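You operate a simulated robot arm through the tools that you are given. There is no shell and no other tool. Be economical: measure what you need, move in short steps, check, and stop when the job is done.

The job below is to be done with a simulated robot arm. You get a single attempt, and the scene is never put back.

TASK
Plug the corner lamp into the desk socket block and light the oblong pendant well.
Fine: main switch off before the plug goes in, on again after; leave the lamp on.
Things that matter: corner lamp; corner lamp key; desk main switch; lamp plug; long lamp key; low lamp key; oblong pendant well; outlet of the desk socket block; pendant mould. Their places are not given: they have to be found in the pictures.

Only the result counts: the job must be done as asked and must still hold three seconds after the hand-in. Knocking over, shifting, dropping, spilling or breaking anything else fails it.

THE ROBOT
A 6-joint arm with a two-finger parallel gripper, fixed in place. Base frame: the origin is at the foot of the arm, x ahead of it, y to its left, z up. Units: mm, degrees, N and s.
With the tool pointing down near the work surface it reaches from about 340 to 820 mm from the base axis. Its first joint turns from -166.0 to 166.0 degrees. Payload 3.91 kg.
The tool frame sits at the grasp point between the pads (the TCP): z along the fingers, y along the line on which they close. The tips reach 30 mm beyond it. The gripper opens to 110 mm. The fingers are 20 mm wide and 10 mm thick; the gripper's body (48 by 112 mm) begins 55 mm behind the TCP.
Orientation is told as [roll, pitch, yaw] about the base's x, y, z axes, in that order, counted from this pose: with the fingers straight down and closing along the base's y, the tool's x points along the base's -x, its y along +y and its z along -z.

THE INTERFACE
- The arm moves only by the tool move_arm. Its argument "targets" is a list that holds one entry, the list of rows, each a list of 7 numbers: the shift along the tool's x, y, z in mm, then the turn, a rotation vector about the tool's x, y, z in degrees, then the finger opening in mm, from 0 to 110. In form: [[[x, y, z, rx, ry, rz, grip], ...]]. A call has 1 to 12 rows; each row shifts and turns the commanded pose from where the row before left it, along the tool's axes as they then stand. A row lasts 0.2 s, in which the tool goes at most 50 mm and 8.6 degrees; a call with a longer step from one row to the next is refused whole, and so is a gripper value outside its range. Where a pose cannot be reached the arm comes as near as it can. A force on the tool above 50 N (or 10 N above the force at the start of the call, whichever is more), or a blocked arm, ends the call early, and 0.2 s more pass. The fingers move at their own pace (about 45 mm/s each) and stop on an object; they squeeze with about 31 N. The grip force told is the motor's: it shows also when the fingers shut on nothing. Time passes only in rows, and 0.2 s behind the last, so rows that do not move let the fingers close. It gives the time, the measured TCP pose, the force on the tool (base axes), the opening and the grip force at its end, in the units of the frame above (readings bear some noise), with the torque about the TCP (base axes, N m) and any sound that the robot's microphone picked up.
- Cameras (640 x 400 px; columns grow to the right, rows downward): "scene" is fixed at [51.3, -629.7, 1231.3]; the picture's right is [0.68, -0.73, 0.00], its down [-0.11, -0.10, -0.99] and it looks along [0.72, 0.67, -0.15] (base axes); focal length 250 px, centre (320, 200). "wrist" rides on the gripper at [77, 7, -114] in the tool frame; the picture's right is [-0.09, 1.00, 0.00], its down [-0.80, -0.07, -0.59] and it looks along [-0.59, -0.05, 0.80] (tool axes); focal length 270 px, centre (320, 200).
- camera(camera): a new picture of that camera. It takes no simulated time.
- move_column(by): slides the trunk up (or, below 0, down) by that many mm; the arm rides with it, the base frame stays. It gives what a move gives, with no picture.
- locate(camera, pixels): for up to 12 pixels [column, row] of the newest picture of that camera ("zoom" is the newest enlarged one), the place [x, y, z] in the base frame of the surface seen there, good to about 2 mm, but the place of the scene camera against the robot may be out by one fixed shift of up to 25 mm in any direction. It takes no simulated time.
- enlarge(camera, box): a new picture of the part [left, top, right, bottom] of that camera's present view, enlarged. It takes no simulated time.
- finish_job(): hands the job in; it is judged then, once.

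Keep the steps short. Do not move on a guess: measure, check each grasp and each placing, and mend mistakes. In all there are 80 turns and 46 pictures (those below and enlarged ones count). Leave the gripper open and the arm clear of the work at the hand-in unless told otherwise, and finish with a single line.

The tools are called after "Call:" as name(argument=value, ...) on one line, values as JSON. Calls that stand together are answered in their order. move_arm: Moves the arm, as the interface text tells. Its arguments: {"type":"object","properties":{"targets":{"type":"array","items":{"type":"array","items":{"type":"array","items":{"type":"number"}}}}},"required":["targets"]} The other tools are called the same way: move_column (by) slides the trunk up or down; camera (camera) takes a picture; locate (camera, pixels) gives the place of the surface under pixels of a picture; enlarge (camera, box) takes an enlarged picture of a part of a camera's view; finish_job () hands the job in.

At the start:

```text
time_s: 0.0
eef_pos: [391.1, 22.0, 1425.5]
tool_rot: [0.0, 0.0, 0.1]
ft_force: [0.6, 0.6, -0.3]
ft_torque: [-0.01, 0.01, 0.01]
grip_width: 109.9
grasp_force: 0.0
trunk travel left (down, up): [-473.0, 137.0]
```

scene: 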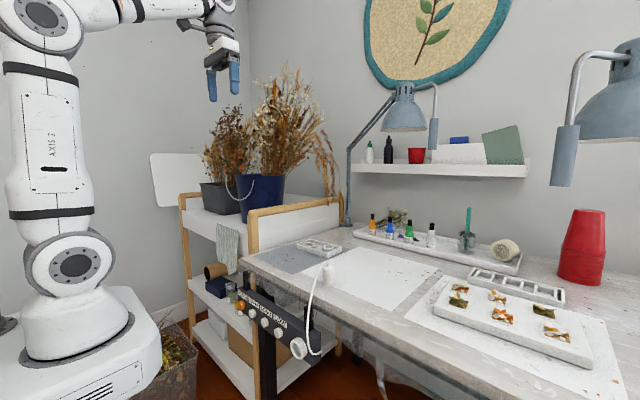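
wrist: 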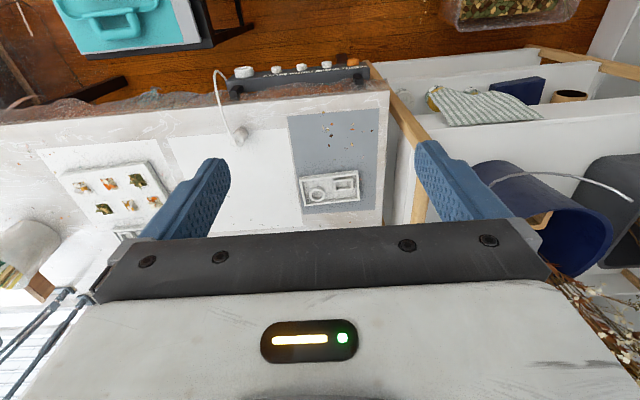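

I see a desk with a socket block on its front edge (scene ~ (275,325)), a cord with a plug lying on the desk (~(327,275)), and two lamps. I enlarge these parts first.

Call:
enlarge(camera="scene", box=[220, 220, 380, 370])

Call:
enlarge(camera="scene", box=[340, 60, 640, 250])

Call:
enlarge(camera="wrist", box=[200, 40, 400, 220])

```text
2.67 times, centred on (300, 295) of scene
```

zoom: 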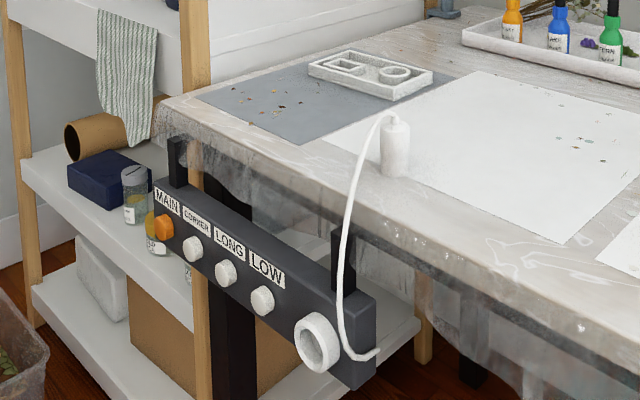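

```text
2.11 times, centred on (490, 155) of scene
```

zoom: 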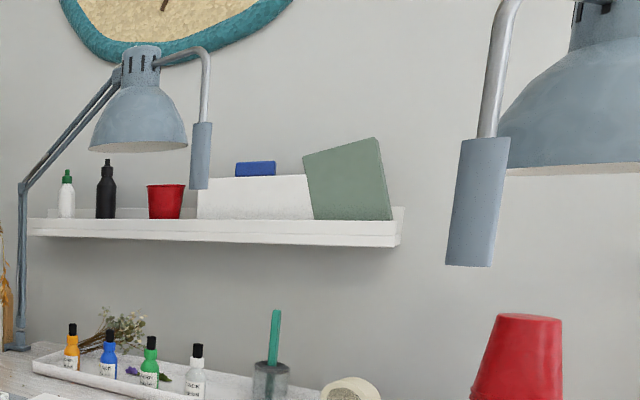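

```text
2.22 times, centred on (300, 130) of wrist
```

zoom: 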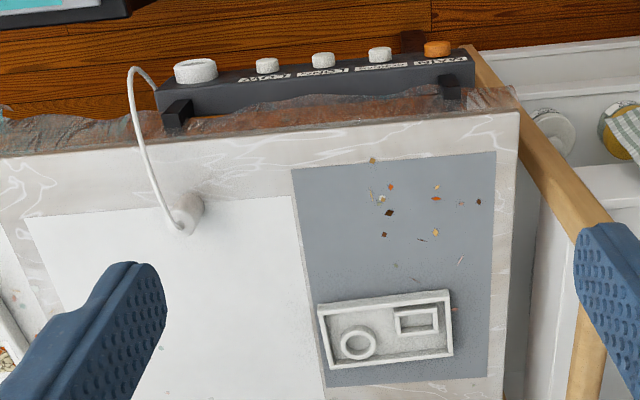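

Next I measure places: the keys, outlet, plug and mould in the wrist picture (no camera shift there), starting with the enlarged one.

Call:
locate(camera="zoom", pixels=[[437, 46], [380, 52], [322, 58], [267, 63], [196, 68], [185, 215], [193, 198], [416, 321], [358, 343], [320, 305], [455, 352], [310, 100]])

Call:
locate(camera="scene", pixels=[[250, 314], [265, 321], [277, 328], [300, 348], [327, 274], [432, 134], [432, 150], [432, 120], [405, 85], [403, 130], [348, 222], [562, 155]])

Call:
enlarge(camera="scene", box=[230, 280, 330, 370])

```text
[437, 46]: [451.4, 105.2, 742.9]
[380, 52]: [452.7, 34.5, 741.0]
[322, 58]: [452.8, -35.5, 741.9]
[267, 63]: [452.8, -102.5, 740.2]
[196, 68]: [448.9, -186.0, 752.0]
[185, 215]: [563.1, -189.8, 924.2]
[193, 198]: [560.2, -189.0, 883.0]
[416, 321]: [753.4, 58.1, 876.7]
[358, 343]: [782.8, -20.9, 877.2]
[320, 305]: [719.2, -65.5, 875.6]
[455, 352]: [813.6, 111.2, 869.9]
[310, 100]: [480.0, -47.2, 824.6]
```

```text
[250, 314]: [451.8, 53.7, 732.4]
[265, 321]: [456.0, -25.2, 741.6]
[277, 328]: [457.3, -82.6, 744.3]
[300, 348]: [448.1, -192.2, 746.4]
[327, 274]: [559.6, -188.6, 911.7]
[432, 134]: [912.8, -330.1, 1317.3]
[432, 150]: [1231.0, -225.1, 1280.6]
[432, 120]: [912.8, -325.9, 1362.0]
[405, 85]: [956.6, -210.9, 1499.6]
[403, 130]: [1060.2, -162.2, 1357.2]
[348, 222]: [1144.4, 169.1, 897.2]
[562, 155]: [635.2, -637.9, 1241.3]
```

```text
4.44 times, centred on (280, 325) of scene
```

zoom: 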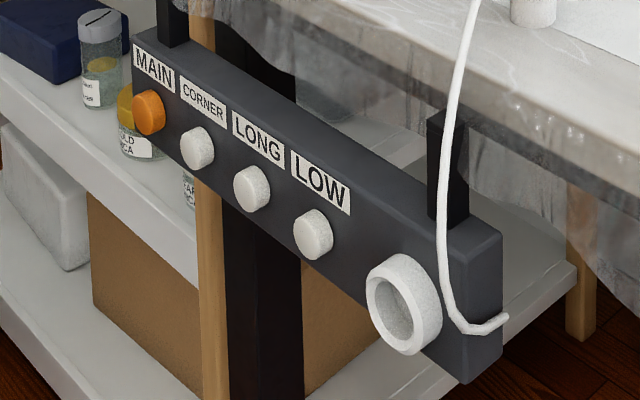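

Keys face −x at z≈741, x≈452; the outlet is at about (449,−186,752); the plug stands at (561,−189), top 924. The mould is at about (765,20,875). Next I tilt the tool up so the wrist camera can look at the lamps.

Call:
move_arm(targets=[[[0, 0, 0, 0, -8.5, 0, 110], [0, 0, 0, 0, -8.5, 0, 110], [0, 0, 0, 0, -8.5, 0, 110], [0, 0, 0, 0, -8.5, 0, 110], [0, 0, 0, 0, -8.5, 0, 110], [0, 0, 0, 0, 0, 0, 110]]])

Call:
camera(camera="wrist")

```text
time_s: 1.4
eef_pos: [391.2, 21.1, 1423.9]
tool_rot: [-0.1, -42.6, -0.1]
ft_force: [0.0, -0.5, -0.6]
ft_torque: [0.0, 0.01, -0.03]
grip_width: 110.0
grasp_force: 0.1
trunk travel left (down, up): [-473.0, 137.0]
```

```text
39 pictures are left
```

wrist: 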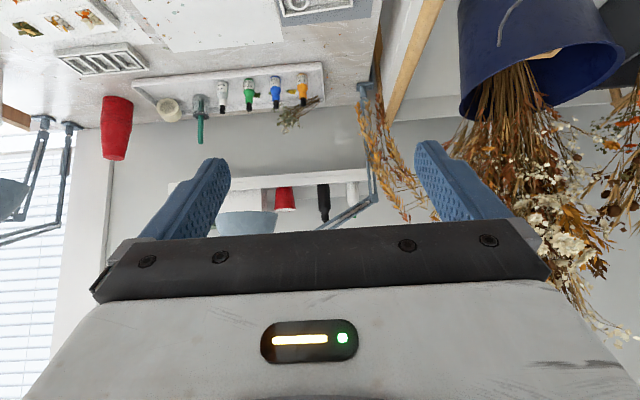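

There are two more lamps at the right back corner (posts at (40,120) and (70,128)). I tilt further up and swing the view right to see them.

Call:
move_arm(targets=[[[0, 0, 0, 0, -8.5, 0, 110], [0, 0, 0, 0, -8.5, 0, 110], [0, 0, 0, 0, -8.5, 0, 110], [0, 0, 0, 7.4, 0, 3.0, 110], [0, 0, 0, 7.4, 0, 3.0, 110], [0, 0, 0, 7.4, 0, 3.0, 110], [0, 0, 0, 7.4, 0, 3.0, 110], [0, 0, 0, 7.4, 0, 3.0, 110], [0, 0, 0, 0, 0, 0, 110]]])

Call:
camera(camera="wrist")

```text
time_s: 3.4
eef_pos: [390.2, 21.6, 1426.6]
tool_rot: [0.3, -68.0, -40.3]
ft_force: [-0.1, -0.1, 0.4]
ft_torque: [-0.02, 0.03, -0.02]
grip_width: 109.9
grasp_force: 0.1
trunk travel left (down, up): [-473.0, 137.0]
```

```text
38 pictures are left
```

wrist: 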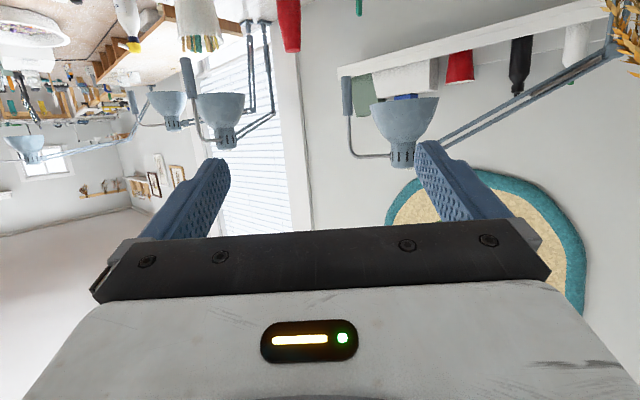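

I see the shelf-side lamp at (405,115) and heads at (220,115), (170,105), and maybe (22,148). I enlarge and locate.

Call:
enlarge(camera="wrist", box=[0, 0, 310, 200])

Call:
locate(camera="wrist", pixels=[[348, 95], [403, 120], [187, 78], [220, 115], [131, 102], [168, 105], [22, 148], [8, 130], [248, 25], [266, 25]])

```text
2.00 times, centred on (155, 100) of wrist
```

zoom: 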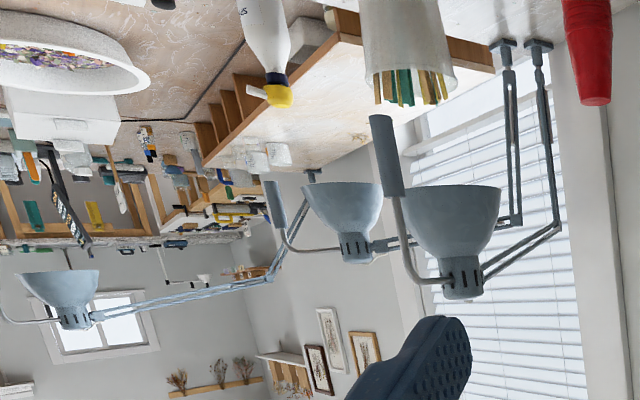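

```text
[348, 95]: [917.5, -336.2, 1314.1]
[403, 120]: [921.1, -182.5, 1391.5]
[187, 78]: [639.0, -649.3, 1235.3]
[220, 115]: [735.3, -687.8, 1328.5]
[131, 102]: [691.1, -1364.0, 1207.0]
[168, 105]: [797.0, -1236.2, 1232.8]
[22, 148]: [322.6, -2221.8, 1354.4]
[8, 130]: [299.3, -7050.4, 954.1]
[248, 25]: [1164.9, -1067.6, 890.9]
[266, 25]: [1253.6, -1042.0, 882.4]
```

Four lamp heads: the one with its post at the desk's back-left corner (post ≈(1144,169), head ≈(985,−190), handle ≈(916,−335,1314)) can be swung about its post above the mould. Now I go back to yaw 0, a gentler pitch, and lower the trunk to look at the block.

Call:
move_arm(targets=[[[0, 0, 0, -7.4, 0, -3.0, 110], [0, 0, 0, -7.4, 0, -3.0, 110], [0, 0, 0, -7.4, 0, -3.0, 110], [0, 0, 0, -7.4, 0, -3.0, 110], [0, 0, 0, -7.4, 0, -3.0, 110], [0, 0, 0, 0, 8.5, 0, 60], [0, 0, 0, 0, 8.5, 0, 0], [0, 0, 0, 0, 8.5, 0, 0], [0, 0, 0, 0, 0, 0, 0]]])

Call:
move_column(by=-350)

Call:
camera(camera="wrist")

```text
time_s: 4.7
eef_pos: [401.4, 102.9, 1398.8]
tool_rot: [-1.2, -63.0, 13.2]
ft_force: [0.4, -0.3, -0.1]
ft_torque: [0.0, 0.03, 0.01]
grip_width: 87.1
grasp_force: 0.1
trunk travel left (down, up): [-473.0, 137.0]
stopped in row 6: the arm was blocked; the commanded pose is now the measured one
```

```text
time_s: 6.7
eef_pos: [441.0, 118.8, 1130.7]
tool_rot: [-3.2, -55.4, 14.8]
ft_force: [-0.2, 1.0, 0.6]
ft_torque: [0.02, 0.01, -0.01]
grip_width: 59.8
grasp_force: 0.0
trunk travel left (down, up): [-257.0, 353.0]
stopped: the arm was blocked; the commanded pose is now the measured one
```

```text
36 pictures are left
```

wrist: 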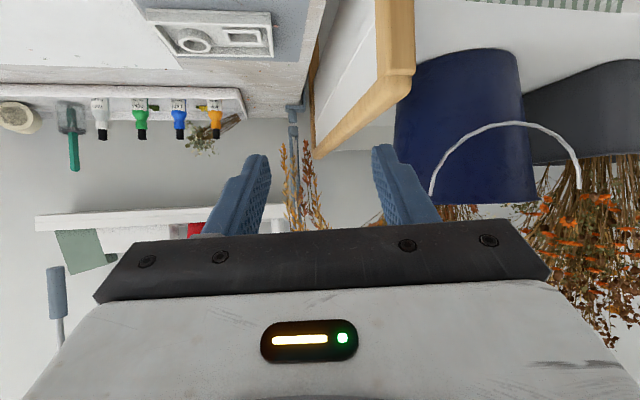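

The arm was blocked twice, so I look at the scene to see by what.

Call:
camera(camera="scene")

```text
35 pictures are left
```

scene: 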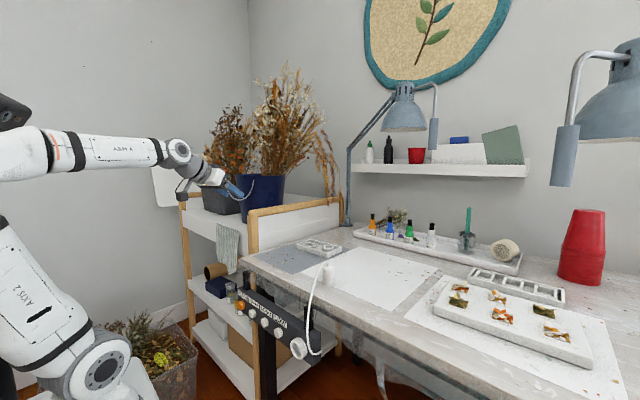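

Nothing visible touches the gripper; likely a wrist singularity. I try small moves: back off and turn the tool downward.

Call:
move_arm(targets=[[[0, 0, -15, 0, 4, 0, 60], [0, 0, -15, 0, 4, 0, 60], [0, 0, 0, 0, 6, 0, 60], [0, 0, 0, 0, 6, 0, 60], [0, 0, 0, 0, 0, 0, 60]]])

```text
time_s: 7.9
eef_pos: [415.3, 114.4, 1153.8]
tool_rot: [-2.3, -35.5, 13.6]
ft_force: [0.4, -0.2, -0.6]
ft_torque: [0.0, -0.02, 0.01]
grip_width: 60.1
grasp_force: 0.1
trunk travel left (down, up): [-257.0, 353.0]
```

That works. I straighten yaw to 0, shift toward y≈30 and drop the trunk in part.

Call:
move_arm(targets=[[[0, -15, 0, 3.9, 0, 5.6, 0], [0, -25, 0, 3.9, 0, 5.6, 0], [0, -25, 0, 0, 4, 0, 0], [0, -20, 0, 0, 0, 0, 0], [0, 0, 0, 0, 0, 0, 0]]])

Call:
move_column(by=-150)

Call:
camera(camera="wrist")

```text
time_s: 9.1
eef_pos: [422.3, 29.1, 1157.5]
tool_rot: [-1.8, -32.1, -0.4]
ft_force: [0.6, 0.0, 0.0]
ft_torque: [0.0, 0.0, 0.0]
grip_width: 0.1
grasp_force: 30.8
trunk travel left (down, up): [-257.0, 353.0]
```

```text
time_s: 10.9
eef_pos: [424.1, 29.4, 1007.3]
tool_rot: [-1.8, -32.1, -0.4]
ft_force: [0.3, 0.1, -0.3]
ft_torque: [-0.04, -0.01, -0.01]
grip_width: 0.0
grasp_force: 31.6
trunk travel left (down, up): [-107.0, 503.0]
```

```text
34 pictures are left
```

wrist: 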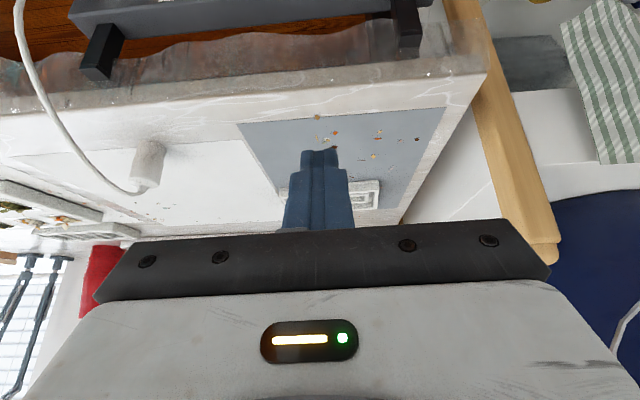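

I need to be further back from the block. I move 80 mm toward the base and ~100 mm down, in small rows.

Call:
move_arm(targets=[[[27, 0, -17, 0, 0, 0, 0], [27, 0, -17, 0, 0, 0, 0], [27, 0, 0, 0, 0, 0, 0], [22, 0, 35, 0, 0, 0, 0], [22, 0, 48, 0, 0, 0, 0], [0, 0, 0, 0, 0, 0, 0]]])

Call:
camera(camera="wrist")

```text
refused: row 5 steps farther than a row can; nothing moved
```

```text
33 pictures are left
```

wrist: 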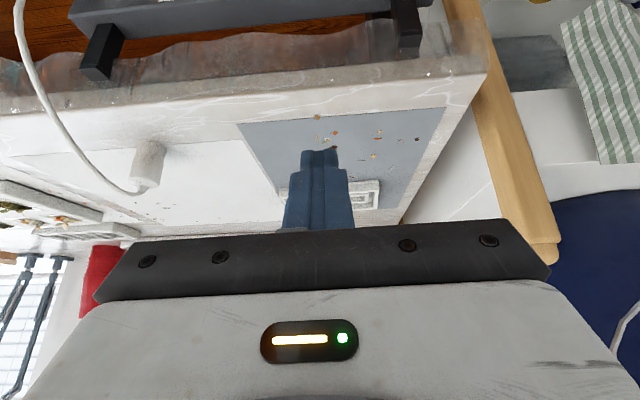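

That row was too long, so I split it.

Call:
move_arm(targets=[[[27, 0, -17, 0, 0, 0, 0], [27, 0, -17, 0, 0, 0, 0], [27, 0, 0, 0, 0, 0, 0], [22, 0, 30, 0, 0, 0, 0], [22, 0, 30, 0, 0, 0, 0], [0, 0, 23, 0, 0, 0, 0], [0, 0, 0, 0, 0, 0, 0]]])

```text
time_s: 11.6
eef_pos: [394.5, 40.8, 946.7]
tool_rot: [-4.4, -22.5, 0.3]
ft_force: [0.1, 0.7, -0.6]
ft_torque: [-0.01, -0.06, -0.02]
grip_width: 0.1
grasp_force: 31.1
trunk travel left (down, up): [-107.0, 503.0]
stopped in row 3: the arm was blocked; the commanded pose is now the measured one
```

Likely I'm at the arm's inner limit because the trunk is too low. I raise the trunk 250 mm and descend with the arm itself instead.

Call:
move_column(by=250)

Call:
move_arm(targets=[[[18, 0, 43, 0, 0, 0, 0], [18, 0, 43, 0, 0, 0, 0], [18, 0, 43, 0, 0, 0, 0], [18, 0, 43, 0, 0, 0, 0], [18, 0, 43, 0, 0, 0, 0], [0, 0, 0, 0, 0, 0, 0]]])

```text
time_s: 14.2
eef_pos: [394.7, 41.4, 1195.7]
tool_rot: [-4.2, -22.4, 0.4]
ft_force: [-0.5, 0.5, 0.3]
ft_torque: [-0.01, 0.02, 0.02]
grip_width: 0.2
grasp_force: 31.4
trunk travel left (down, up): [-357.0, 253.0]
```

```text
time_s: 15.6
eef_pos: [391.5, 23.4, 963.1]
tool_rot: [-4.3, -22.5, 0.3]
ft_force: [-0.1, 0.6, 0.7]
ft_torque: [0.02, -0.03, -0.02]
grip_width: 0.0
grasp_force: 31.4
trunk travel left (down, up): [-357.0, 253.0]
```

Good, the arm descends freely now. I remove the small roll, go 40 mm back and 60 mm down, and look.

Call:
move_arm(targets=[[[30, 0, 20, -4, 0, 1.6, 0], [30, 0, 20, 0, 0, 0, 0], [0, 0, 0, 0, 0, 0, 0]]])

Call:
camera(camera="wrist")

```text
time_s: 16.4
eef_pos: [370.9, 27.2, 919.5]
tool_rot: [0.2, -22.5, -1.4]
ft_force: [0.7, -0.4, -0.2]
ft_torque: [0.02, 0.02, -0.03]
grip_width: 0.1
grasp_force: 30.6
out of reach, approached as far as the arm can: row 2
trunk travel left (down, up): [-357.0, 253.0]
```

```text
32 pictures are left
```

wrist: 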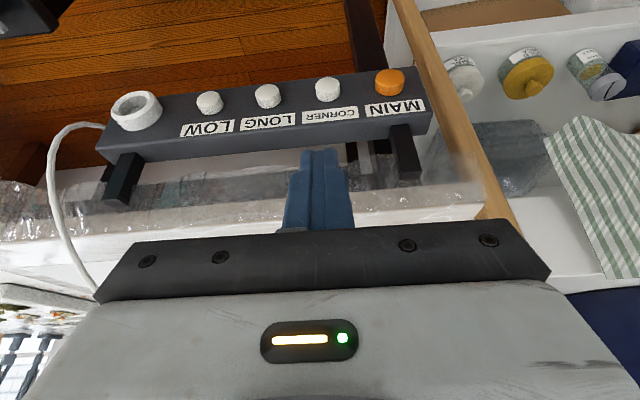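

Now the block is well seen: MAIN key (389,82), CORNER (329,88), LONG (268,96), LOW (209,102), outlet (135,110). I enlarge and locate exact places.

Call:
enlarge(camera="wrist", box=[90, 50, 440, 210])

Call:
locate(camera="wrist", pixels=[[389, 76], [389, 89], [329, 82], [329, 96], [268, 90], [209, 96], [135, 101], [133, 122], [118, 110], [155, 105], [300, 170], [330, 112]])

```text
1.83 times, centred on (265, 130) of wrist
```

zoom: 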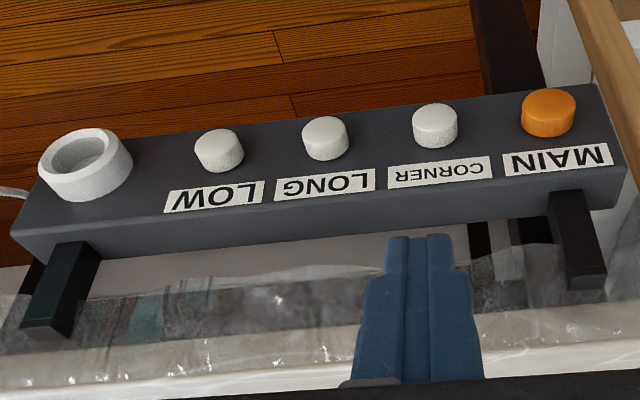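

```text
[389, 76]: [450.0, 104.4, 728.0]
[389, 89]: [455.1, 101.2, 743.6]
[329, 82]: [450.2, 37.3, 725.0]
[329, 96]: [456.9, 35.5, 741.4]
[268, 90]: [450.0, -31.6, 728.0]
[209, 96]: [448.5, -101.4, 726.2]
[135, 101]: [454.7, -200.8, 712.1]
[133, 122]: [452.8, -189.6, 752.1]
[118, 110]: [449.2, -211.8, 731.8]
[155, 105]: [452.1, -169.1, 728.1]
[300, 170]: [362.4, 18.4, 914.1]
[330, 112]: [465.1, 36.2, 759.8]
```

Face x≈466, key fronts x≈450, centres z≈728; outlet centre ≈(450,−190,731). Before reaching for MAIN I check where the wooden shelf frame next to it lies.

Call:
locate(camera="wrist", pixels=[[405, 20], [430, 60], [452, 110], [470, 150], [490, 205], [525, 80], [460, 75], [545, 150], [600, 130]])

Call:
move_arm(targets=[[[0, 26, 0, 0, 0, 0, 0], [0, 26, 0, 0, 0, 0, 0], [0, 24, 0, 0, 0, 0, 0], [0, 0, 0, 0, 0, 0, 0]]])

```text
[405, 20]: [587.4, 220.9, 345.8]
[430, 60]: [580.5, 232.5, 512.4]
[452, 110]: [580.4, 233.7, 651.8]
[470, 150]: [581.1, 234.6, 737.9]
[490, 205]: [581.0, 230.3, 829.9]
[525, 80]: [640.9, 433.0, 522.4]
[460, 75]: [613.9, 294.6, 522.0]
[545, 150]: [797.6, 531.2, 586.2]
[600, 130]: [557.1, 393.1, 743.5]
```

```text
time_s: 17.4
eef_pos: [372.6, 100.3, 921.7]
tool_rot: [0.3, -22.5, -1.5]
ft_force: [-0.3, -0.9, 0.3]
ft_torque: [-0.01, 0.01, 0.01]
grip_width: 0.0
grasp_force: 30.9
trunk travel left (down, up): [-357.0, 253.0]
```

The frame is at x≥580, clear. Now down in front of MAIN, to TCP ≈(412,103,752).

Call:
move_arm(targets=[[[7, 0, 43, 0, 0, 0, 0], [7, 1, 43, 0, 0, 0, 0], [7, 1, 43, 0, 0, 0, 0], [7, 1, 43, 0, 0, 0, 0], [0, 0, 0, 0, 0, 0, 0]]])

```text
time_s: 18.6
eef_pos: [415.8, 106.0, 748.9]
tool_rot: [0.3, -22.3, -1.5]
ft_force: [0.0, -0.1, 0.0]
ft_torque: [-0.03, -0.02, -0.03]
grip_width: 0.2
grasp_force: 30.8
trunk travel left (down, up): [-357.0, 253.0]
```

Fingertip edge is ~14 mm before the key. I push +x in small steps to feel and hear the key.

Call:
move_arm(targets=[[[-5.5, -1, 2.3, 0, 0, 0, 0], [-5.5, -1, 2.3, 0, 0, 0, 0], [-1.85, 0, 0.77, 0, 0, 0, 0], [-1.85, 0, 0.77, 0, 0, 0, 0], [-1.85, 0, 0.77, 0, 0, 0, 0]]])

```text
time_s: 19.8
eef_pos: [432.7, 104.0, 750.2]
tool_rot: [0.3, -22.3, -1.4]
ft_force: [-1.6, 1.0, -0.3]
ft_torque: [0.03, 0.09, 0.01]
grip_width: 0.0
grasp_force: 31.0
trunk travel left (down, up): [-357.0, 253.0]
heard: click
```

A click was heard. I pull back and look at the key.

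Call:
move_arm(targets=[[[18, 0, -8, 0, 0, 0, 0], [10, 0, -25, 0, 0, 0, 0], [0, 0, -45, 0, 0, 0, 0], [0, 0, -45, 0, 0, 0, 0], [0, 0, -30, 0, 0, 0, 0], [0, 0, 0, 0, 0, 0, 0]]])

Call:
enlarge(camera="scene", box=[230, 280, 330, 370])

Call:
enlarge(camera="wrist", box=[90, 30, 440, 210])

```text
time_s: 21.2
eef_pos: [368.8, 112.9, 886.1]
tool_rot: [0.3, -22.5, -1.5]
ft_force: [0.0, 0.1, -0.3]
ft_torque: [0.02, 0.04, 0.01]
grip_width: 0.1
grasp_force: 31.1
out of reach, approached as far as the arm can: row 2, 3
trunk travel left (down, up): [-357.0, 253.0]
```

```text
4.44 times, centred on (280, 325) of scene
```

zoom: 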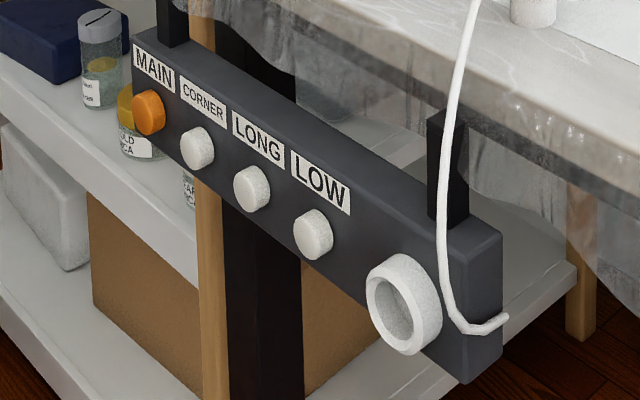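

```text
1.83 times, centred on (265, 120) of wrist
```

zoom: 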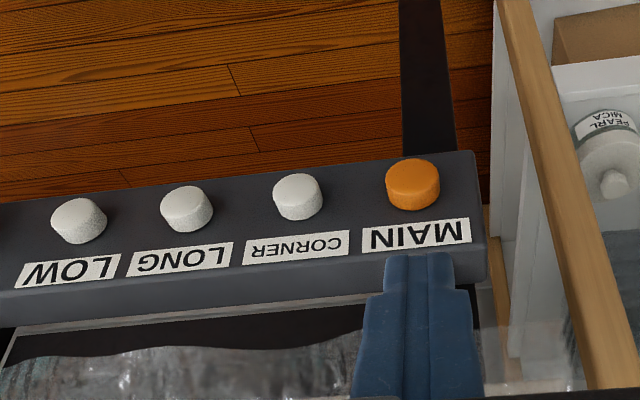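

The keys look unchanged (they spring back), so the click is the only sign; the main should now be off. Next I rise and go over to the plug for a look.

Call:
move_arm(targets=[[[-17, 0, -40, 0, 0, 0, 60], [-17, 0, -40, 0, 0, 0, 60], [-17, 0, -40, 0, 0, 0, 60], [0, -45, 0, 0, 4, 0, 60], [0, -45, 0, 0, 4, 0, 60], [0, -45, 0, 0, 4, 0, 60], [0, -45, 0, 0, 4, 0, 60], [0, -45, 0, 0, 6, 0, 60], [-30, -30, 0, 0, 0, 0, 60], [0, 0, 0, 0, 0, 0, 60]]])

Call:
camera(camera="wrist")

```text
time_s: 23.4
eef_pos: [392.7, -145.5, 1012.7]
tool_rot: [0.3, -0.4, -1.3]
ft_force: [1.1, -0.1, 0.3]
ft_torque: [0.01, 0.03, 0.0]
grip_width: 60.0
grasp_force: 0.0
trunk travel left (down, up): [-357.0, 253.0]
```

```text
28 pictures are left
```

wrist: 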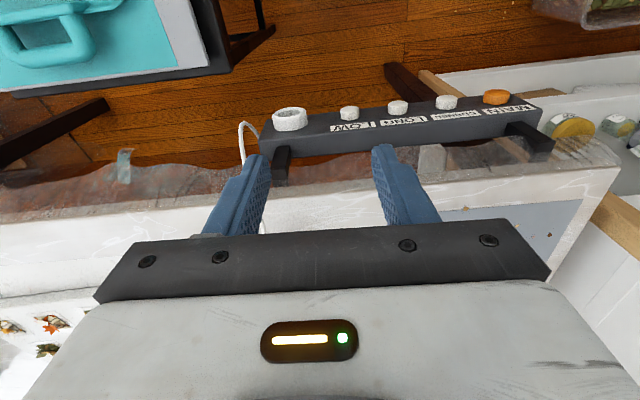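

The plug is hidden by the gripper here, so I use the scene camera, enlarged, for plug details.

Call:
enlarge(camera="scene", box=[295, 250, 359, 290])

Call:
locate(camera="scene", pixels=[[327, 268], [327, 280], [322, 274], [332, 274], [327, 288], [300, 348], [250, 314], [265, 321], [272, 245], [320, 245]])

```text
10.00 times, centred on (327, 270) of scene
```

zoom: 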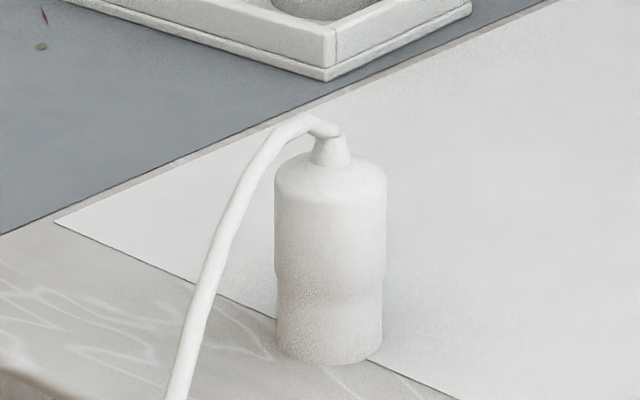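

```text
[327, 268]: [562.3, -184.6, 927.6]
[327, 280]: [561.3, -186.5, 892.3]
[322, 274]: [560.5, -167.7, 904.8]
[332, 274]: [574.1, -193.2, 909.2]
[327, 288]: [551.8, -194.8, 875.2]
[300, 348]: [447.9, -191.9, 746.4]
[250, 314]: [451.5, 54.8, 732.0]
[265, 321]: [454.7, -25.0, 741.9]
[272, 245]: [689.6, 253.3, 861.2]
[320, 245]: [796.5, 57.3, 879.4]
```

I locate points on the enlarged plug: top, sides, step, and bottom.

Call:
locate(camera="zoom", pixels=[[330, 230], [330, 170], [330, 155], [331, 140], [330, 262], [330, 290], [330, 355], [285, 230], [377, 230], [330, 375], [320, 128], [245, 180]])

```text
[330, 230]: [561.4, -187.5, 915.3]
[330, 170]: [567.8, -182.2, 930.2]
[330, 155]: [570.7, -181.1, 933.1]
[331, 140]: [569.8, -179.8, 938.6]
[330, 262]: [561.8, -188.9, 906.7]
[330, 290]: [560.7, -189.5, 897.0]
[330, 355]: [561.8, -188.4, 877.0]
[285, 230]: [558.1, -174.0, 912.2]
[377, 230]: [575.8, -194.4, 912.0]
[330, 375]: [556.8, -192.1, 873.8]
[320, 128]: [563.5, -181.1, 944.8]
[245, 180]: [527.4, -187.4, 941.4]
```

I need a wrist-camera check of the plug axis (about (573,−178) by the scene camera). I move to TCP ≈(520,−180,1050) with the fingers wide.

Call:
move_arm(targets=[[[0, 0, -37, 0, 0, 0, 110], [-42, -12, 0, 0, 0, 0, 110], [-42, -12, 0, 0, 0, 0, 110], [-42, -10, 0, 0, 0, 0, 110], [0, 0, 0, 0, 0, 0, 110]]])

Call:
enlarge(camera="wrist", box=[200, 20, 440, 220])

```text
time_s: 24.6
eef_pos: [518.0, -178.2, 1049.5]
tool_rot: [0.3, -0.3, -1.3]
ft_force: [-0.1, 0.5, 0.6]
ft_torque: [0.01, 0.04, 0.02]
grip_width: 110.0
grasp_force: 0.0
trunk travel left (down, up): [-357.0, 253.0]
```

```text
2.00 times, centred on (320, 120) of wrist
```

zoom: 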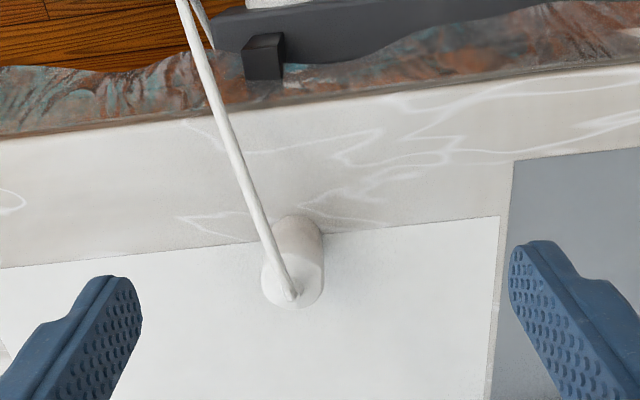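

The plug top is centred near (293,280) in the zoom. I locate its rim.

Call:
locate(camera="zoom", pixels=[[266, 279], [320, 276], [290, 304], [305, 265], [275, 260], [313, 290], [293, 290], [300, 240], [302, 222], [400, 300], [300, 190]])

```text
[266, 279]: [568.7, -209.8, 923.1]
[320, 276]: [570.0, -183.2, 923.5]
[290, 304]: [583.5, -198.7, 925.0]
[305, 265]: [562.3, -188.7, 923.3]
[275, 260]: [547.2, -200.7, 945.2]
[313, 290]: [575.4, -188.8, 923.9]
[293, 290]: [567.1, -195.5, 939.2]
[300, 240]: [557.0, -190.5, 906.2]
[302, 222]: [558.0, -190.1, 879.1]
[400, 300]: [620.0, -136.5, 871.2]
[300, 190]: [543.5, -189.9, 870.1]
```

True plug axis ≈(571,−196), shoulder z 924, nose step ≈898, desk 870. Plan: grip with the tool tilted back 40°, then turn 90° to end at −50°. Before grasping I dry-run whether the final pose (TCP ≈(375,−193,741), pitch −50) is reachable: back off and raise the trunk.

Call:
move_arm(targets=[[[40, 0, 0, 0, 0, 0, 110], [40, 0, 0, 0, 0, 0, 110], [30, 0, 0, 0, 0, 0, 110], [0, 0, 0, 0, 0, 0, 110]]])

Call:
move_column(by=200)

Call:
move_arm(targets=[[[0, 0, 40, 0, -8.3, 0, 110], [0, 0, 40, 0, -8.3, 0, 110], [0, 0, 40, 0, -8.3, 0, 110], [0, 0, 40, 0, -8.3, 0, 110], [0, 0, 20, 0, -8.3, 0, 110], [0, 0, 0, 0, -8.3, 0, 110], [0, 0, 0, 0, 0, 0, 110]]])

```text
time_s: 25.6
eef_pos: [408.9, -178.3, 1048.4]
tool_rot: [0.3, -0.5, -1.4]
ft_force: [0.9, -0.1, -0.3]
ft_torque: [0.03, 0.01, 0.0]
grip_width: 110.1
grasp_force: 0.0
trunk travel left (down, up): [-357.0, 253.0]
```

```text
time_s: 27.8
eef_pos: [409.0, -178.5, 1250.2]
tool_rot: [0.3, -0.5, -1.3]
ft_force: [0.0, -0.4, 0.8]
ft_torque: [-0.02, 0.0, 0.02]
grip_width: 109.9
grasp_force: 0.1
trunk travel left (down, up): [-557.0, 53.0]
```

```text
time_s: 29.4
eef_pos: [455.0, -178.3, 1077.4]
tool_rot: [0.6, -50.1, -1.8]
ft_force: [-0.8, -0.6, -0.7]
ft_torque: [-0.01, 0.02, 0.0]
grip_width: 110.0
grasp_force: 0.0
trunk travel left (down, up): [-557.0, 53.0]
```

Reachable so far. Continue: 80 mm back, then 336 mm down in short rows.

Call:
move_arm(targets=[[[25, -2, -31, 0, 0, 0, 60], [26, -2, -30, 0, 0, 0, 60], [32, -2, 27, 0, 0, 0, 60], [32, -2, 27, 0, 0, 0, 60], [32, -2, 27, 0, 0, 0, 60], [32, -2, 27, 0, 0, 0, 60], [32, -2, 27, 0, 0, 0, 60], [32, -1, 27, 0, 0, 0, 60], [32, -1, 27, 0, 0, 0, 60], [32, -1, 27, 0, 0, 0, 60], [0, 0, 0, 0, 0, 0, 60]]])

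Call:
camera(camera="wrist")

```text
time_s: 31.6
eef_pos: [470.0, -308.3, 880.9]
tool_rot: [1.5, -50.7, -2.3]
ft_force: [-14.1, -1.3, 8.6]
ft_torque: [0.43, -0.1, 0.43]
grip_width: 59.7
grasp_force: 0.1
out of reach, approached as far as the arm can: row 1, 2, 3, 5, 6, 7, 8, 9, 10
trunk travel left (down, up): [-557.0, 53.0]
stopped in row 10: the force on the tool passed its limit at 84 N (the readings are from after the stop); the commanded pose is now the measured one
```

```text
25 pictures are left
```

wrist: 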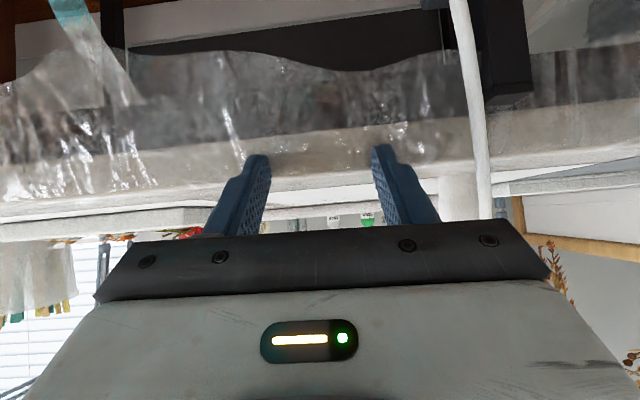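

The way down was outside the reach (the wrist is too near the shoulder), the arm slid sideways and touched the desk edge. It stopped; plug and cord look undisturbed. I back straight off from the desk edge and check.

Call:
move_arm(targets=[[[13, 0, -15, 0, 0, 0, 60], [16, 0, -19, 0, 0, 0, 60], [10, 0, -12, 0, 0, 0, 60], [0, 0, 0, 0, 0, 0, 60]]])

Call:
camera(camera="scene")

Call:
locate(camera="wrist", pixels=[[460, 20], [470, 90], [482, 160], [490, 205]])

```text
time_s: 32.5
eef_pos: [420.3, -322.2, 892.1]
tool_rot: [2.0, -50.4, -2.6]
ft_force: [1.2, 0.5, 0.7]
ft_torque: [-0.02, 0.02, 0.03]
grip_width: 60.1
grasp_force: 0.0
out of reach, approached as far as the arm can: row 1, 2, 3
trunk travel left (down, up): [-557.0, 53.0]
```

```text
24 pictures are left
```

scene: 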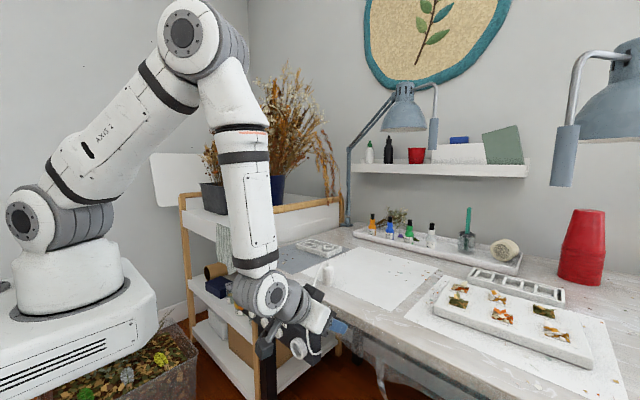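

```text
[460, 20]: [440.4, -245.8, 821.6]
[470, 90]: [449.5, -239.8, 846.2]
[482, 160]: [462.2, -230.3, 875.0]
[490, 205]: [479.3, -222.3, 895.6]
```

Nothing moved. A less forward-pitched final pose should be easier: grip with the tool at +60° and end at −30°. I test −30° at the outlet: rise, pitch, shift to y≈−193.

Call:
move_arm(targets=[[[-31, 0, -26, 0, 0, 0, 60], [-31, 0, -26, 0, 0, 0, 60], [-31, 0, -26, 0, 0, 0, 60], [0, 0, 0, 0, 6.8, 0, 60], [0, 0, 0, 0, 6.8, 0, 60], [0, 0, 0, 0, 6.8, 0, 60], [0, 43, 0, 0, 0, 0, 60], [0, 43, 0, 0, 0, 0, 60], [0, 43, 0, 0, 0, 0, 60], [0, 0, 0, 0, 0, 0, 60]]])

Call:
move_column(by=-120)

```text
time_s: 34.8
eef_pos: [424.0, -196.2, 1018.9]
tool_rot: [1.0, -30.2, -1.6]
ft_force: [-0.5, -0.5, -0.5]
ft_torque: [-0.06, 0.0, 0.0]
grip_width: 60.3
grasp_force: 0.0
trunk travel left (down, up): [-557.0, 53.0]
```

```text
time_s: 36.2
eef_pos: [424.6, -197.6, 899.1]
tool_rot: [1.2, -30.1, -1.6]
ft_force: [-0.1, 0.0, -0.2]
ft_torque: [0.02, 0.03, 0.01]
grip_width: 60.1
grasp_force: 0.1
trunk travel left (down, up): [-437.0, 173.0]
```

Reachable. Now back 35 mm and down to z≈765, still in front of the outlet.

Call:
move_arm(targets=[[[15, 0, -9, 0, 0, 0, 60], [15, 0, -9, 0, 0, 0, 60], [17, 0, 30, 0, 0, 0, 60], [17, 0, 30, 0, 0, 0, 60], [17, 0, 30, 0, 0, 0, 60], [17, 0, 27, 0, 0, 0, 60], [0, 0, 0, 0, 0, 0, 60]]])

Call:
camera(camera="wrist")

```text
time_s: 37.9
eef_pos: [397.0, -202.9, 780.1]
tool_rot: [1.7, -30.0, -1.8]
ft_force: [0.2, 0.1, 0.3]
ft_torque: [-0.01, 0.01, -0.02]
grip_width: 60.2
grasp_force: 0.1
out of reach, approached as far as the arm can: row 6
trunk travel left (down, up): [-437.0, 173.0]
```

```text
23 pictures are left
```

wrist: 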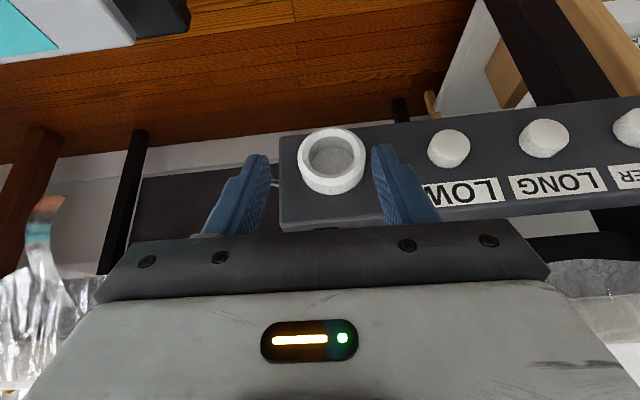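

A great view of the outlet (ring centre ≈(333,158)). I locate ring points, then lower the trunk 80 mm with the arm 60 mm up, since low wrist-to-shoulder seems the limit.

Call:
locate(camera="wrist", pixels=[[301, 158], [362, 158], [331, 131], [333, 182], [308, 152], [358, 150], [333, 160], [333, 150], [333, 175], [449, 145], [290, 205]])

Call:
move_arm(targets=[[[-15, 0, -26, 0, 0, 0, 60], [-15, 2, -26, 0, 0, 0, 60], [0, 6, 0, -1, 0, 0, 60], [0, 0, 0, 0, 0, 0, 60]]])

Call:
move_column(by=-80)

Call:
move_arm(targets=[[[9, 0, -5, 0, 0, 0, 60], [9, 0, 7, 0, 0, 0, 60], [0, 0, 0, 0, 0, 0, 60]]])

```text
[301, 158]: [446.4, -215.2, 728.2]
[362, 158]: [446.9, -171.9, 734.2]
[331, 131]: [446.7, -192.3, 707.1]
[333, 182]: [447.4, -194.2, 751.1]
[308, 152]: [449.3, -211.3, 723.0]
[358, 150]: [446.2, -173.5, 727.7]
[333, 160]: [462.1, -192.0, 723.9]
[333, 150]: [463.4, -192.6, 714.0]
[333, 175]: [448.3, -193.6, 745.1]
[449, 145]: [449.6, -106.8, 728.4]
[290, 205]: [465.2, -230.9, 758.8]
```

```text
time_s: 38.9
eef_pos: [396.0, -194.0, 838.4]
tool_rot: [2.0, -30.1, -1.6]
ft_force: [0.2, 0.5, 0.1]
ft_torque: [-0.03, 0.01, 0.0]
grip_width: 60.0
grasp_force: 0.1
trunk travel left (down, up): [-437.0, 173.0]
```

```text
time_s: 40.0
eef_pos: [396.8, -195.0, 758.9]
tool_rot: [2.0, -30.3, -1.6]
ft_force: [-0.2, -0.4, 0.1]
ft_torque: [0.0, 0.0, 0.0]
grip_width: 60.0
grasp_force: 0.0
trunk travel left (down, up): [-357.0, 253.0]
```

```text
time_s: 40.8
eef_pos: [382.0, -193.7, 748.0]
tool_rot: [2.1, -30.2, -1.6]
ft_force: [-0.4, -0.7, 0.8]
ft_torque: [0.05, -0.01, 0.02]
grip_width: 59.8
grasp_force: 0.1
trunk travel left (down, up): [-357.0, 253.0]
```

The pose (382,−194,748) at −30° is reachable with this trunk setting. Outlet: centre (447,−193,729), floor at x≈463. Now I rise, then go over beyond the plug.

Call:
move_arm(targets=[[[-21, 0, -36, 0.9, 0, -2.4, 60], [-21, 0, -36, 0, 0, 0, 60], [-21, 0, -36, 0, 0, 0, 60], [-21, 0, -36, 0, 0, 0, 60], [-21, 0, -36, 0, 0, 0, 60], [-21, 0, -36, 0, 0, 0, 60], [-21, 0, -36, 0, 0, 0, 60], [0, 0, 0, 0, 0, 0, 60]]])

Call:
move_arm(targets=[[[-36, 0, 21, 0, 8.2, 0, 60], [-39, 0, 15, 0, 8.2, 0, 60], [-41, 0, 10, 0, 8.2, 0, 60], [-42, 0, 4, 0, 8.2, 0, 60], [-42, 0, -2, 0, 8.2, 0, 60], [-41, 0, -8, 0, 8.2, 0, 60], [0, 0, 0, 0, 8.2, 0, 60], [0, 0, 0, 0, 8.2, 0, 60], [0, 0, 0, 0, 8.2, 0, 60], [0, 0, 0, 0, 8.2, 0, 60], [0, 0, 0, 0, 8, 0, 60], [0, 0, 0, 0, 0, 0, 60]]])

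```text
time_s: 42.6
eef_pos: [380.4, -193.7, 1040.2]
tool_rot: [-0.3, -30.3, 1.1]
ft_force: [-0.2, 1.7, 0.1]
ft_torque: [-0.02, -0.02, -0.02]
grip_width: 59.9
grasp_force: 0.1
trunk travel left (down, up): [-357.0, 253.0]
```

```text
time_s: 45.2
eef_pos: [497.9, -171.9, 933.4]
tool_rot: [-1.4, 58.6, 0.1]
ft_force: [4.9, 0.3, 28.5]
ft_torque: [-0.39, -2.15, 0.11]
grip_width: 59.9
grasp_force: 0.1
out of reach, approached as far as the arm can: row 7, 8, 9, 10, 11
trunk travel left (down, up): [-357.0, 253.0]
stopped in row 12: the force on the tool passed its limit at 54 N (the readings are from after the stop); the commanded pose is now the measured one
```

It ran out of reach while tilting and touched something. I look at once.

Call:
enlarge(camera="scene", box=[220, 130, 440, 300])

```text
2.35 times, centred on (330, 215) of scene
```

zoom: 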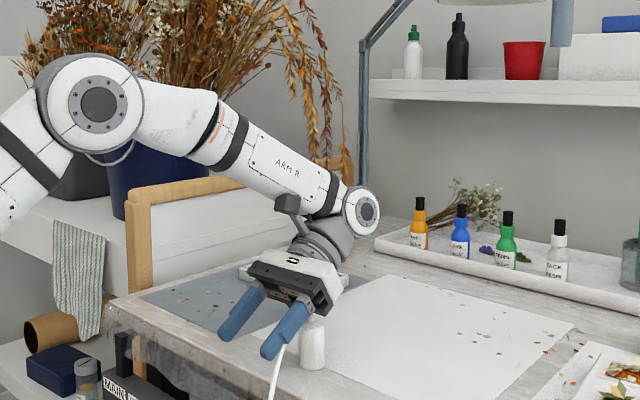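

The plug still stands; the gripper body seems to have touched its top. I lift straight up, then raise the trunk for a steeper forearm.

Call:
move_arm(targets=[[[8, 0, -5, 0, 0, 0, 60], [26, 0, -16, 0, 0, 0, 60], [34, 0, -21, 0, 0, 0, 60], [34, 0, -21, 0, 0, 0, 60], [0, 0, 0, 0, 0, 0, 60]]])

Call:
move_column(by=200)

Call:
enlarge(camera="scene", box=[220, 180, 380, 300])

```text
time_s: 46.4
eef_pos: [439.0, -168.6, 984.4]
tool_rot: [-1.0, 58.9, 0.4]
ft_force: [0.2, -0.1, -0.3]
ft_torque: [-0.01, 0.01, 0.01]
grip_width: 60.2
grasp_force: 0.1
out of reach, approached as far as the arm can: row 1, 2, 3, 4
trunk travel left (down, up): [-357.0, 253.0]
```

```text
time_s: 48.6
eef_pos: [440.4, -168.1, 1184.3]
tool_rot: [-1.1, 59.0, 0.4]
ft_force: [0.4, 0.0, -0.2]
ft_torque: [0.02, -0.01, 0.0]
grip_width: 60.1
grasp_force: 0.0
trunk travel left (down, up): [-557.0, 53.0]
```

```text
3.33 times, centred on (300, 240) of scene
```

zoom: 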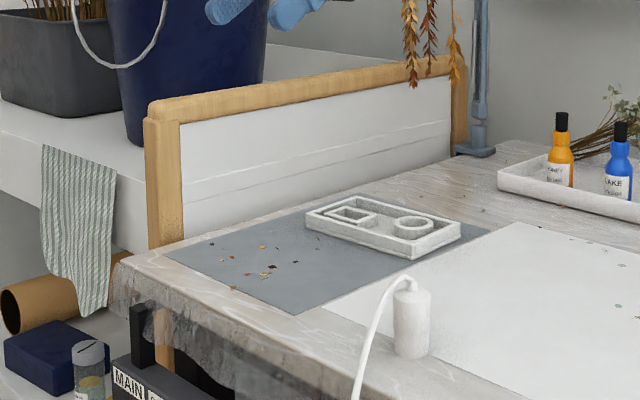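

The plug stands. I check whether it shifted (zoom (411,315) and its sides).

Call:
locate(camera="zoom", pixels=[[411, 310], [411, 340], [397, 310], [426, 310], [350, 213], [412, 228]])

Call:
move_arm(targets=[[[-20, 0, -37, 0, 0, 0, 60], [-20, 0, -37, 0, 0, 0, 60], [-20, 0, -37, 0, 0, 0, 60], [-20, -8, -37, 0, 0, 0, 60], [-20, -18, -37, 0, 0, 0, 60], [0, 0, 0, 0, 0, 0, 60]]])

```text
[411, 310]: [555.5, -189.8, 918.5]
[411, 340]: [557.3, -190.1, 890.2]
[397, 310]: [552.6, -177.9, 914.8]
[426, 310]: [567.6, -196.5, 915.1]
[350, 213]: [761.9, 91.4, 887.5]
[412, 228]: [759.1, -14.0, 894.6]
```

```text
time_s: 50.0
eef_pos: [531.0, -179.7, 1090.7]
tool_rot: [-1.2, 58.5, 0.5]
ft_force: [0.4, 0.1, -0.1]
ft_torque: [-0.03, -0.01, 0.0]
grip_width: 60.3
grasp_force: 0.1
out of reach, approached as far as the arm can: row 1, 2, 3, 4, 5
trunk travel left (down, up): [-557.0, 53.0]
```

The plug moved ~5 mm: its axis is now ≈(566,−198). At 58° the reach is limited while high; lower should be easier. I go 60 mm down (still well above the plug), then outward.

Call:
move_arm(targets=[[[-26, 0, 16, 0, 0, 0, 60], [-26, 0, 16, 0, 0, 0, 60], [-19, -6, -31, 0, 0, 0, 60], [-19, -6, -31, 0, 0, 0, 60], [-19, -6, -31, 0, 0, 0, 60], [0, 0, 0, 0, 0, 0, 60]]])

```text
time_s: 51.4
eef_pos: [569.2, -188.0, 1008.2]
tool_rot: [-1.1, 58.8, 0.3]
ft_force: [0.0, -0.2, 0.3]
ft_torque: [0.02, 0.0, 0.0]
grip_width: 60.1
grasp_force: 0.1
out of reach, approached as far as the arm can: row 4, 5
trunk travel left (down, up): [-557.0, 53.0]
```

Tilt to 50° instead and raise the trunk the last 50 mm, then approach the pre-grasp point ≈(617,−198,961).

Call:
move_arm(targets=[[[0, 0, 0, 0, -4.4, 0, 60], [0, -4, 0, 0, -4.4, 0, 60], [0, 0, 0, 0, 0, 0, 60]]])

Call:
move_column(by=50)

Call:
move_arm(targets=[[[-19, 0, 16, 1, 0, 0, 60], [-19, 0, 16, 0, 0, 0, 60], [-11, 0, -13, 0, 0, 0, 60], [-11, 0, -13, 0, 0, 0, 60], [-11, 0, -13, 0, 0, 0, 60], [0, 0, 0, 0, 0, 0, 60]]])

```text
time_s: 52.2
eef_pos: [571.4, -191.4, 1008.9]
tool_rot: [-0.8, 50.0, 0.6]
ft_force: [0.3, -0.1, 0.8]
ft_torque: [0.0, 0.01, -0.03]
grip_width: 59.9
grasp_force: 0.1
trunk travel left (down, up): [-557.0, 53.0]
```

```text
time_s: 53.1
eef_pos: [572.1, -191.6, 1058.6]
tool_rot: [-0.8, 50.1, 0.6]
ft_force: [-0.4, 0.0, -0.1]
ft_torque: [-0.01, 0.01, 0.02]
grip_width: 60.0
grasp_force: 0.0
trunk travel left (down, up): [-607.0, 3.0]
```

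```text
time_s: 54.5
eef_pos: [623.2, -189.4, 1009.9]
tool_rot: [-1.9, 50.0, 0.6]
ft_force: [0.4, -0.3, 0.3]
ft_torque: [-0.01, -0.01, -0.01]
grip_width: 59.9
grasp_force: 0.1
trunk travel left (down, up): [-607.0, 3.0]
```

Reach is fine now. I correct the roll, lower to the pre-grasp point, and look.

Call:
move_arm(targets=[[[-19, -4, 16, -1.2, 0, -1.4, 60], [-19, -4, 16, 0, 0, 0, 60], [0, 0, 0, 0, 0, 0, 60]]])

Call:
camera(camera="wrist")

```text
time_s: 55.3
eef_pos: [622.8, -197.8, 960.0]
tool_rot: [1.0, 50.0, 2.8]
ft_force: [0.8, -0.3, 0.6]
ft_torque: [-0.04, 0.02, -0.01]
grip_width: 60.0
grasp_force: 0.0
trunk travel left (down, up): [-607.0, 3.0]
```

```text
20 pictures are left
```

wrist: 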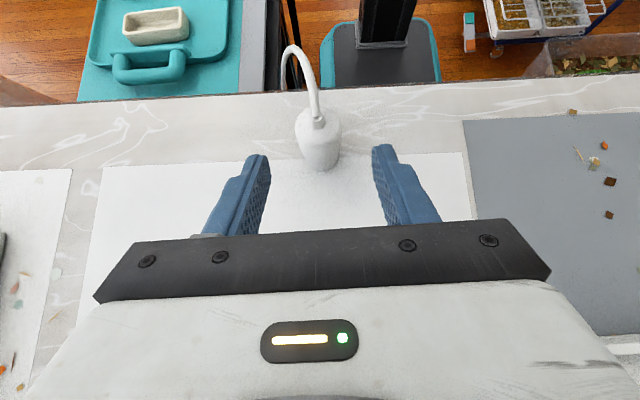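

The plug is centred between the fingers at (318,140). I locate it exactly.

Call:
locate(camera="wrist", pixels=[[318, 150], [299, 140], [337, 140], [302, 125], [335, 125], [318, 110], [318, 165]])

```text
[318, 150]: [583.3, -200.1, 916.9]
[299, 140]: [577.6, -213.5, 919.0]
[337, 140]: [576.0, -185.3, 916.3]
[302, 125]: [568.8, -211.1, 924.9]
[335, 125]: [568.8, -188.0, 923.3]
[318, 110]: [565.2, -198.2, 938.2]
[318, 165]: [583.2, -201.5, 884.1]
```

Axis at (567.5,−199.5). I straighten roll/yaw and slide in along the tool axis to TCP ≈(576,−200,926).

Call:
move_arm(targets=[[[0, 0, 0, -1.14, 0, 1.8, 60], [1, -1, 19, 0, 0, 0, 60], [1, -1, 19, 0, 0, 0, 60], [1, 0, 19, 0, 0, 0, 60], [0, 0, 0, 0, 0, 0, 60]]])

```text
time_s: 56.5
eef_pos: [574.2, -200.7, 927.7]
tool_rot: [-0.1, 50.1, -0.1]
ft_force: [-0.5, -0.4, 1.0]
ft_torque: [-0.01, 0.01, 0.04]
grip_width: 60.1
grasp_force: 0.1
trunk travel left (down, up): [-607.0, 3.0]
```

Perfectly placed. I close the fingers on the plug.

Call:
move_arm(targets=[[[0, 0, 0, 0, 0, 0, 40], [0, 0, 0, 0, 0, 0, 20], [0, 0, 0, 0, 0, 0, 20], [0, 0, 0, 0, 0, 0, 20], [0, 0, 0, 0, 0, 0, 20]]])

Call:
enlarge(camera="wrist", box=[220, 60, 420, 220])

```text
time_s: 57.7
eef_pos: [574.4, -202.3, 927.3]
tool_rot: [0.0, 50.1, 0.0]
ft_force: [-0.4, 0.1, 0.6]
ft_torque: [0.02, -0.01, -0.01]
grip_width: 31.0
grasp_force: 31.4
trunk travel left (down, up): [-607.0, 3.0]
```

```text
2.50 times, centred on (320, 140) of wrist
```

zoom: 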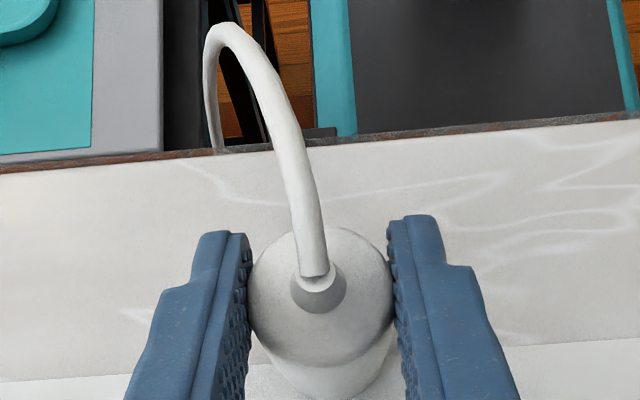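

Held (31 mm). Now I lift 80 mm, go back to x≈465, and check the hold.

Call:
move_arm(targets=[[[15, 0, -13, 0, 0, 0, 20], [31, 0, -26, 0, 0, 0, 20], [31, 0, -26, 0, 0, 0, 20], [24, 0, 28, 0, 0, 0, 20], [24, 0, 28, 0, 0, 0, 20], [24, 0, 28, 0, 0, 0, 20], [0, 0, 0, 0, 0, 0, 20]]])

Call:
move_arm(targets=[[[0, 0, 0, 0, -8.2, 0, 20], [0, 0, 0, 0, -8.2, 0, 20], [0, 0, 0, 0, -8.2, 0, 20], [0, 0, 0, 0, -8.2, 0, 20], [0, 0, 0, 0, -8.2, 0, 20], [0, 0, 0, 0, -8.2, 0, 20], [0, 0, 0, 0, -8.2, 0, 20], [0, 0, 0, 0, -8.2, 0, 20], [0, 0, 0, 0, -8.2, 0, 20], [0, 0, 0, 0, 0, 0, 20]]])

```text
time_s: 59.3
eef_pos: [469.0, -198.9, 1026.1]
tool_rot: [0.0, 50.2, 0.0]
ft_force: [0.6, 0.0, -0.4]
ft_torque: [0.0, 0.01, -0.01]
grip_width: 31.2
grasp_force: 30.8
trunk travel left (down, up): [-607.0, 3.0]
```

```text
time_s: 61.5
eef_pos: [467.4, -200.9, 1026.4]
tool_rot: [-0.1, -23.7, 0.1]
ft_force: [0.3, -0.7, -0.6]
ft_torque: [0.02, 0.02, 0.0]
grip_width: 31.6
grasp_force: 30.6
trunk travel left (down, up): [-607.0, 3.0]
```

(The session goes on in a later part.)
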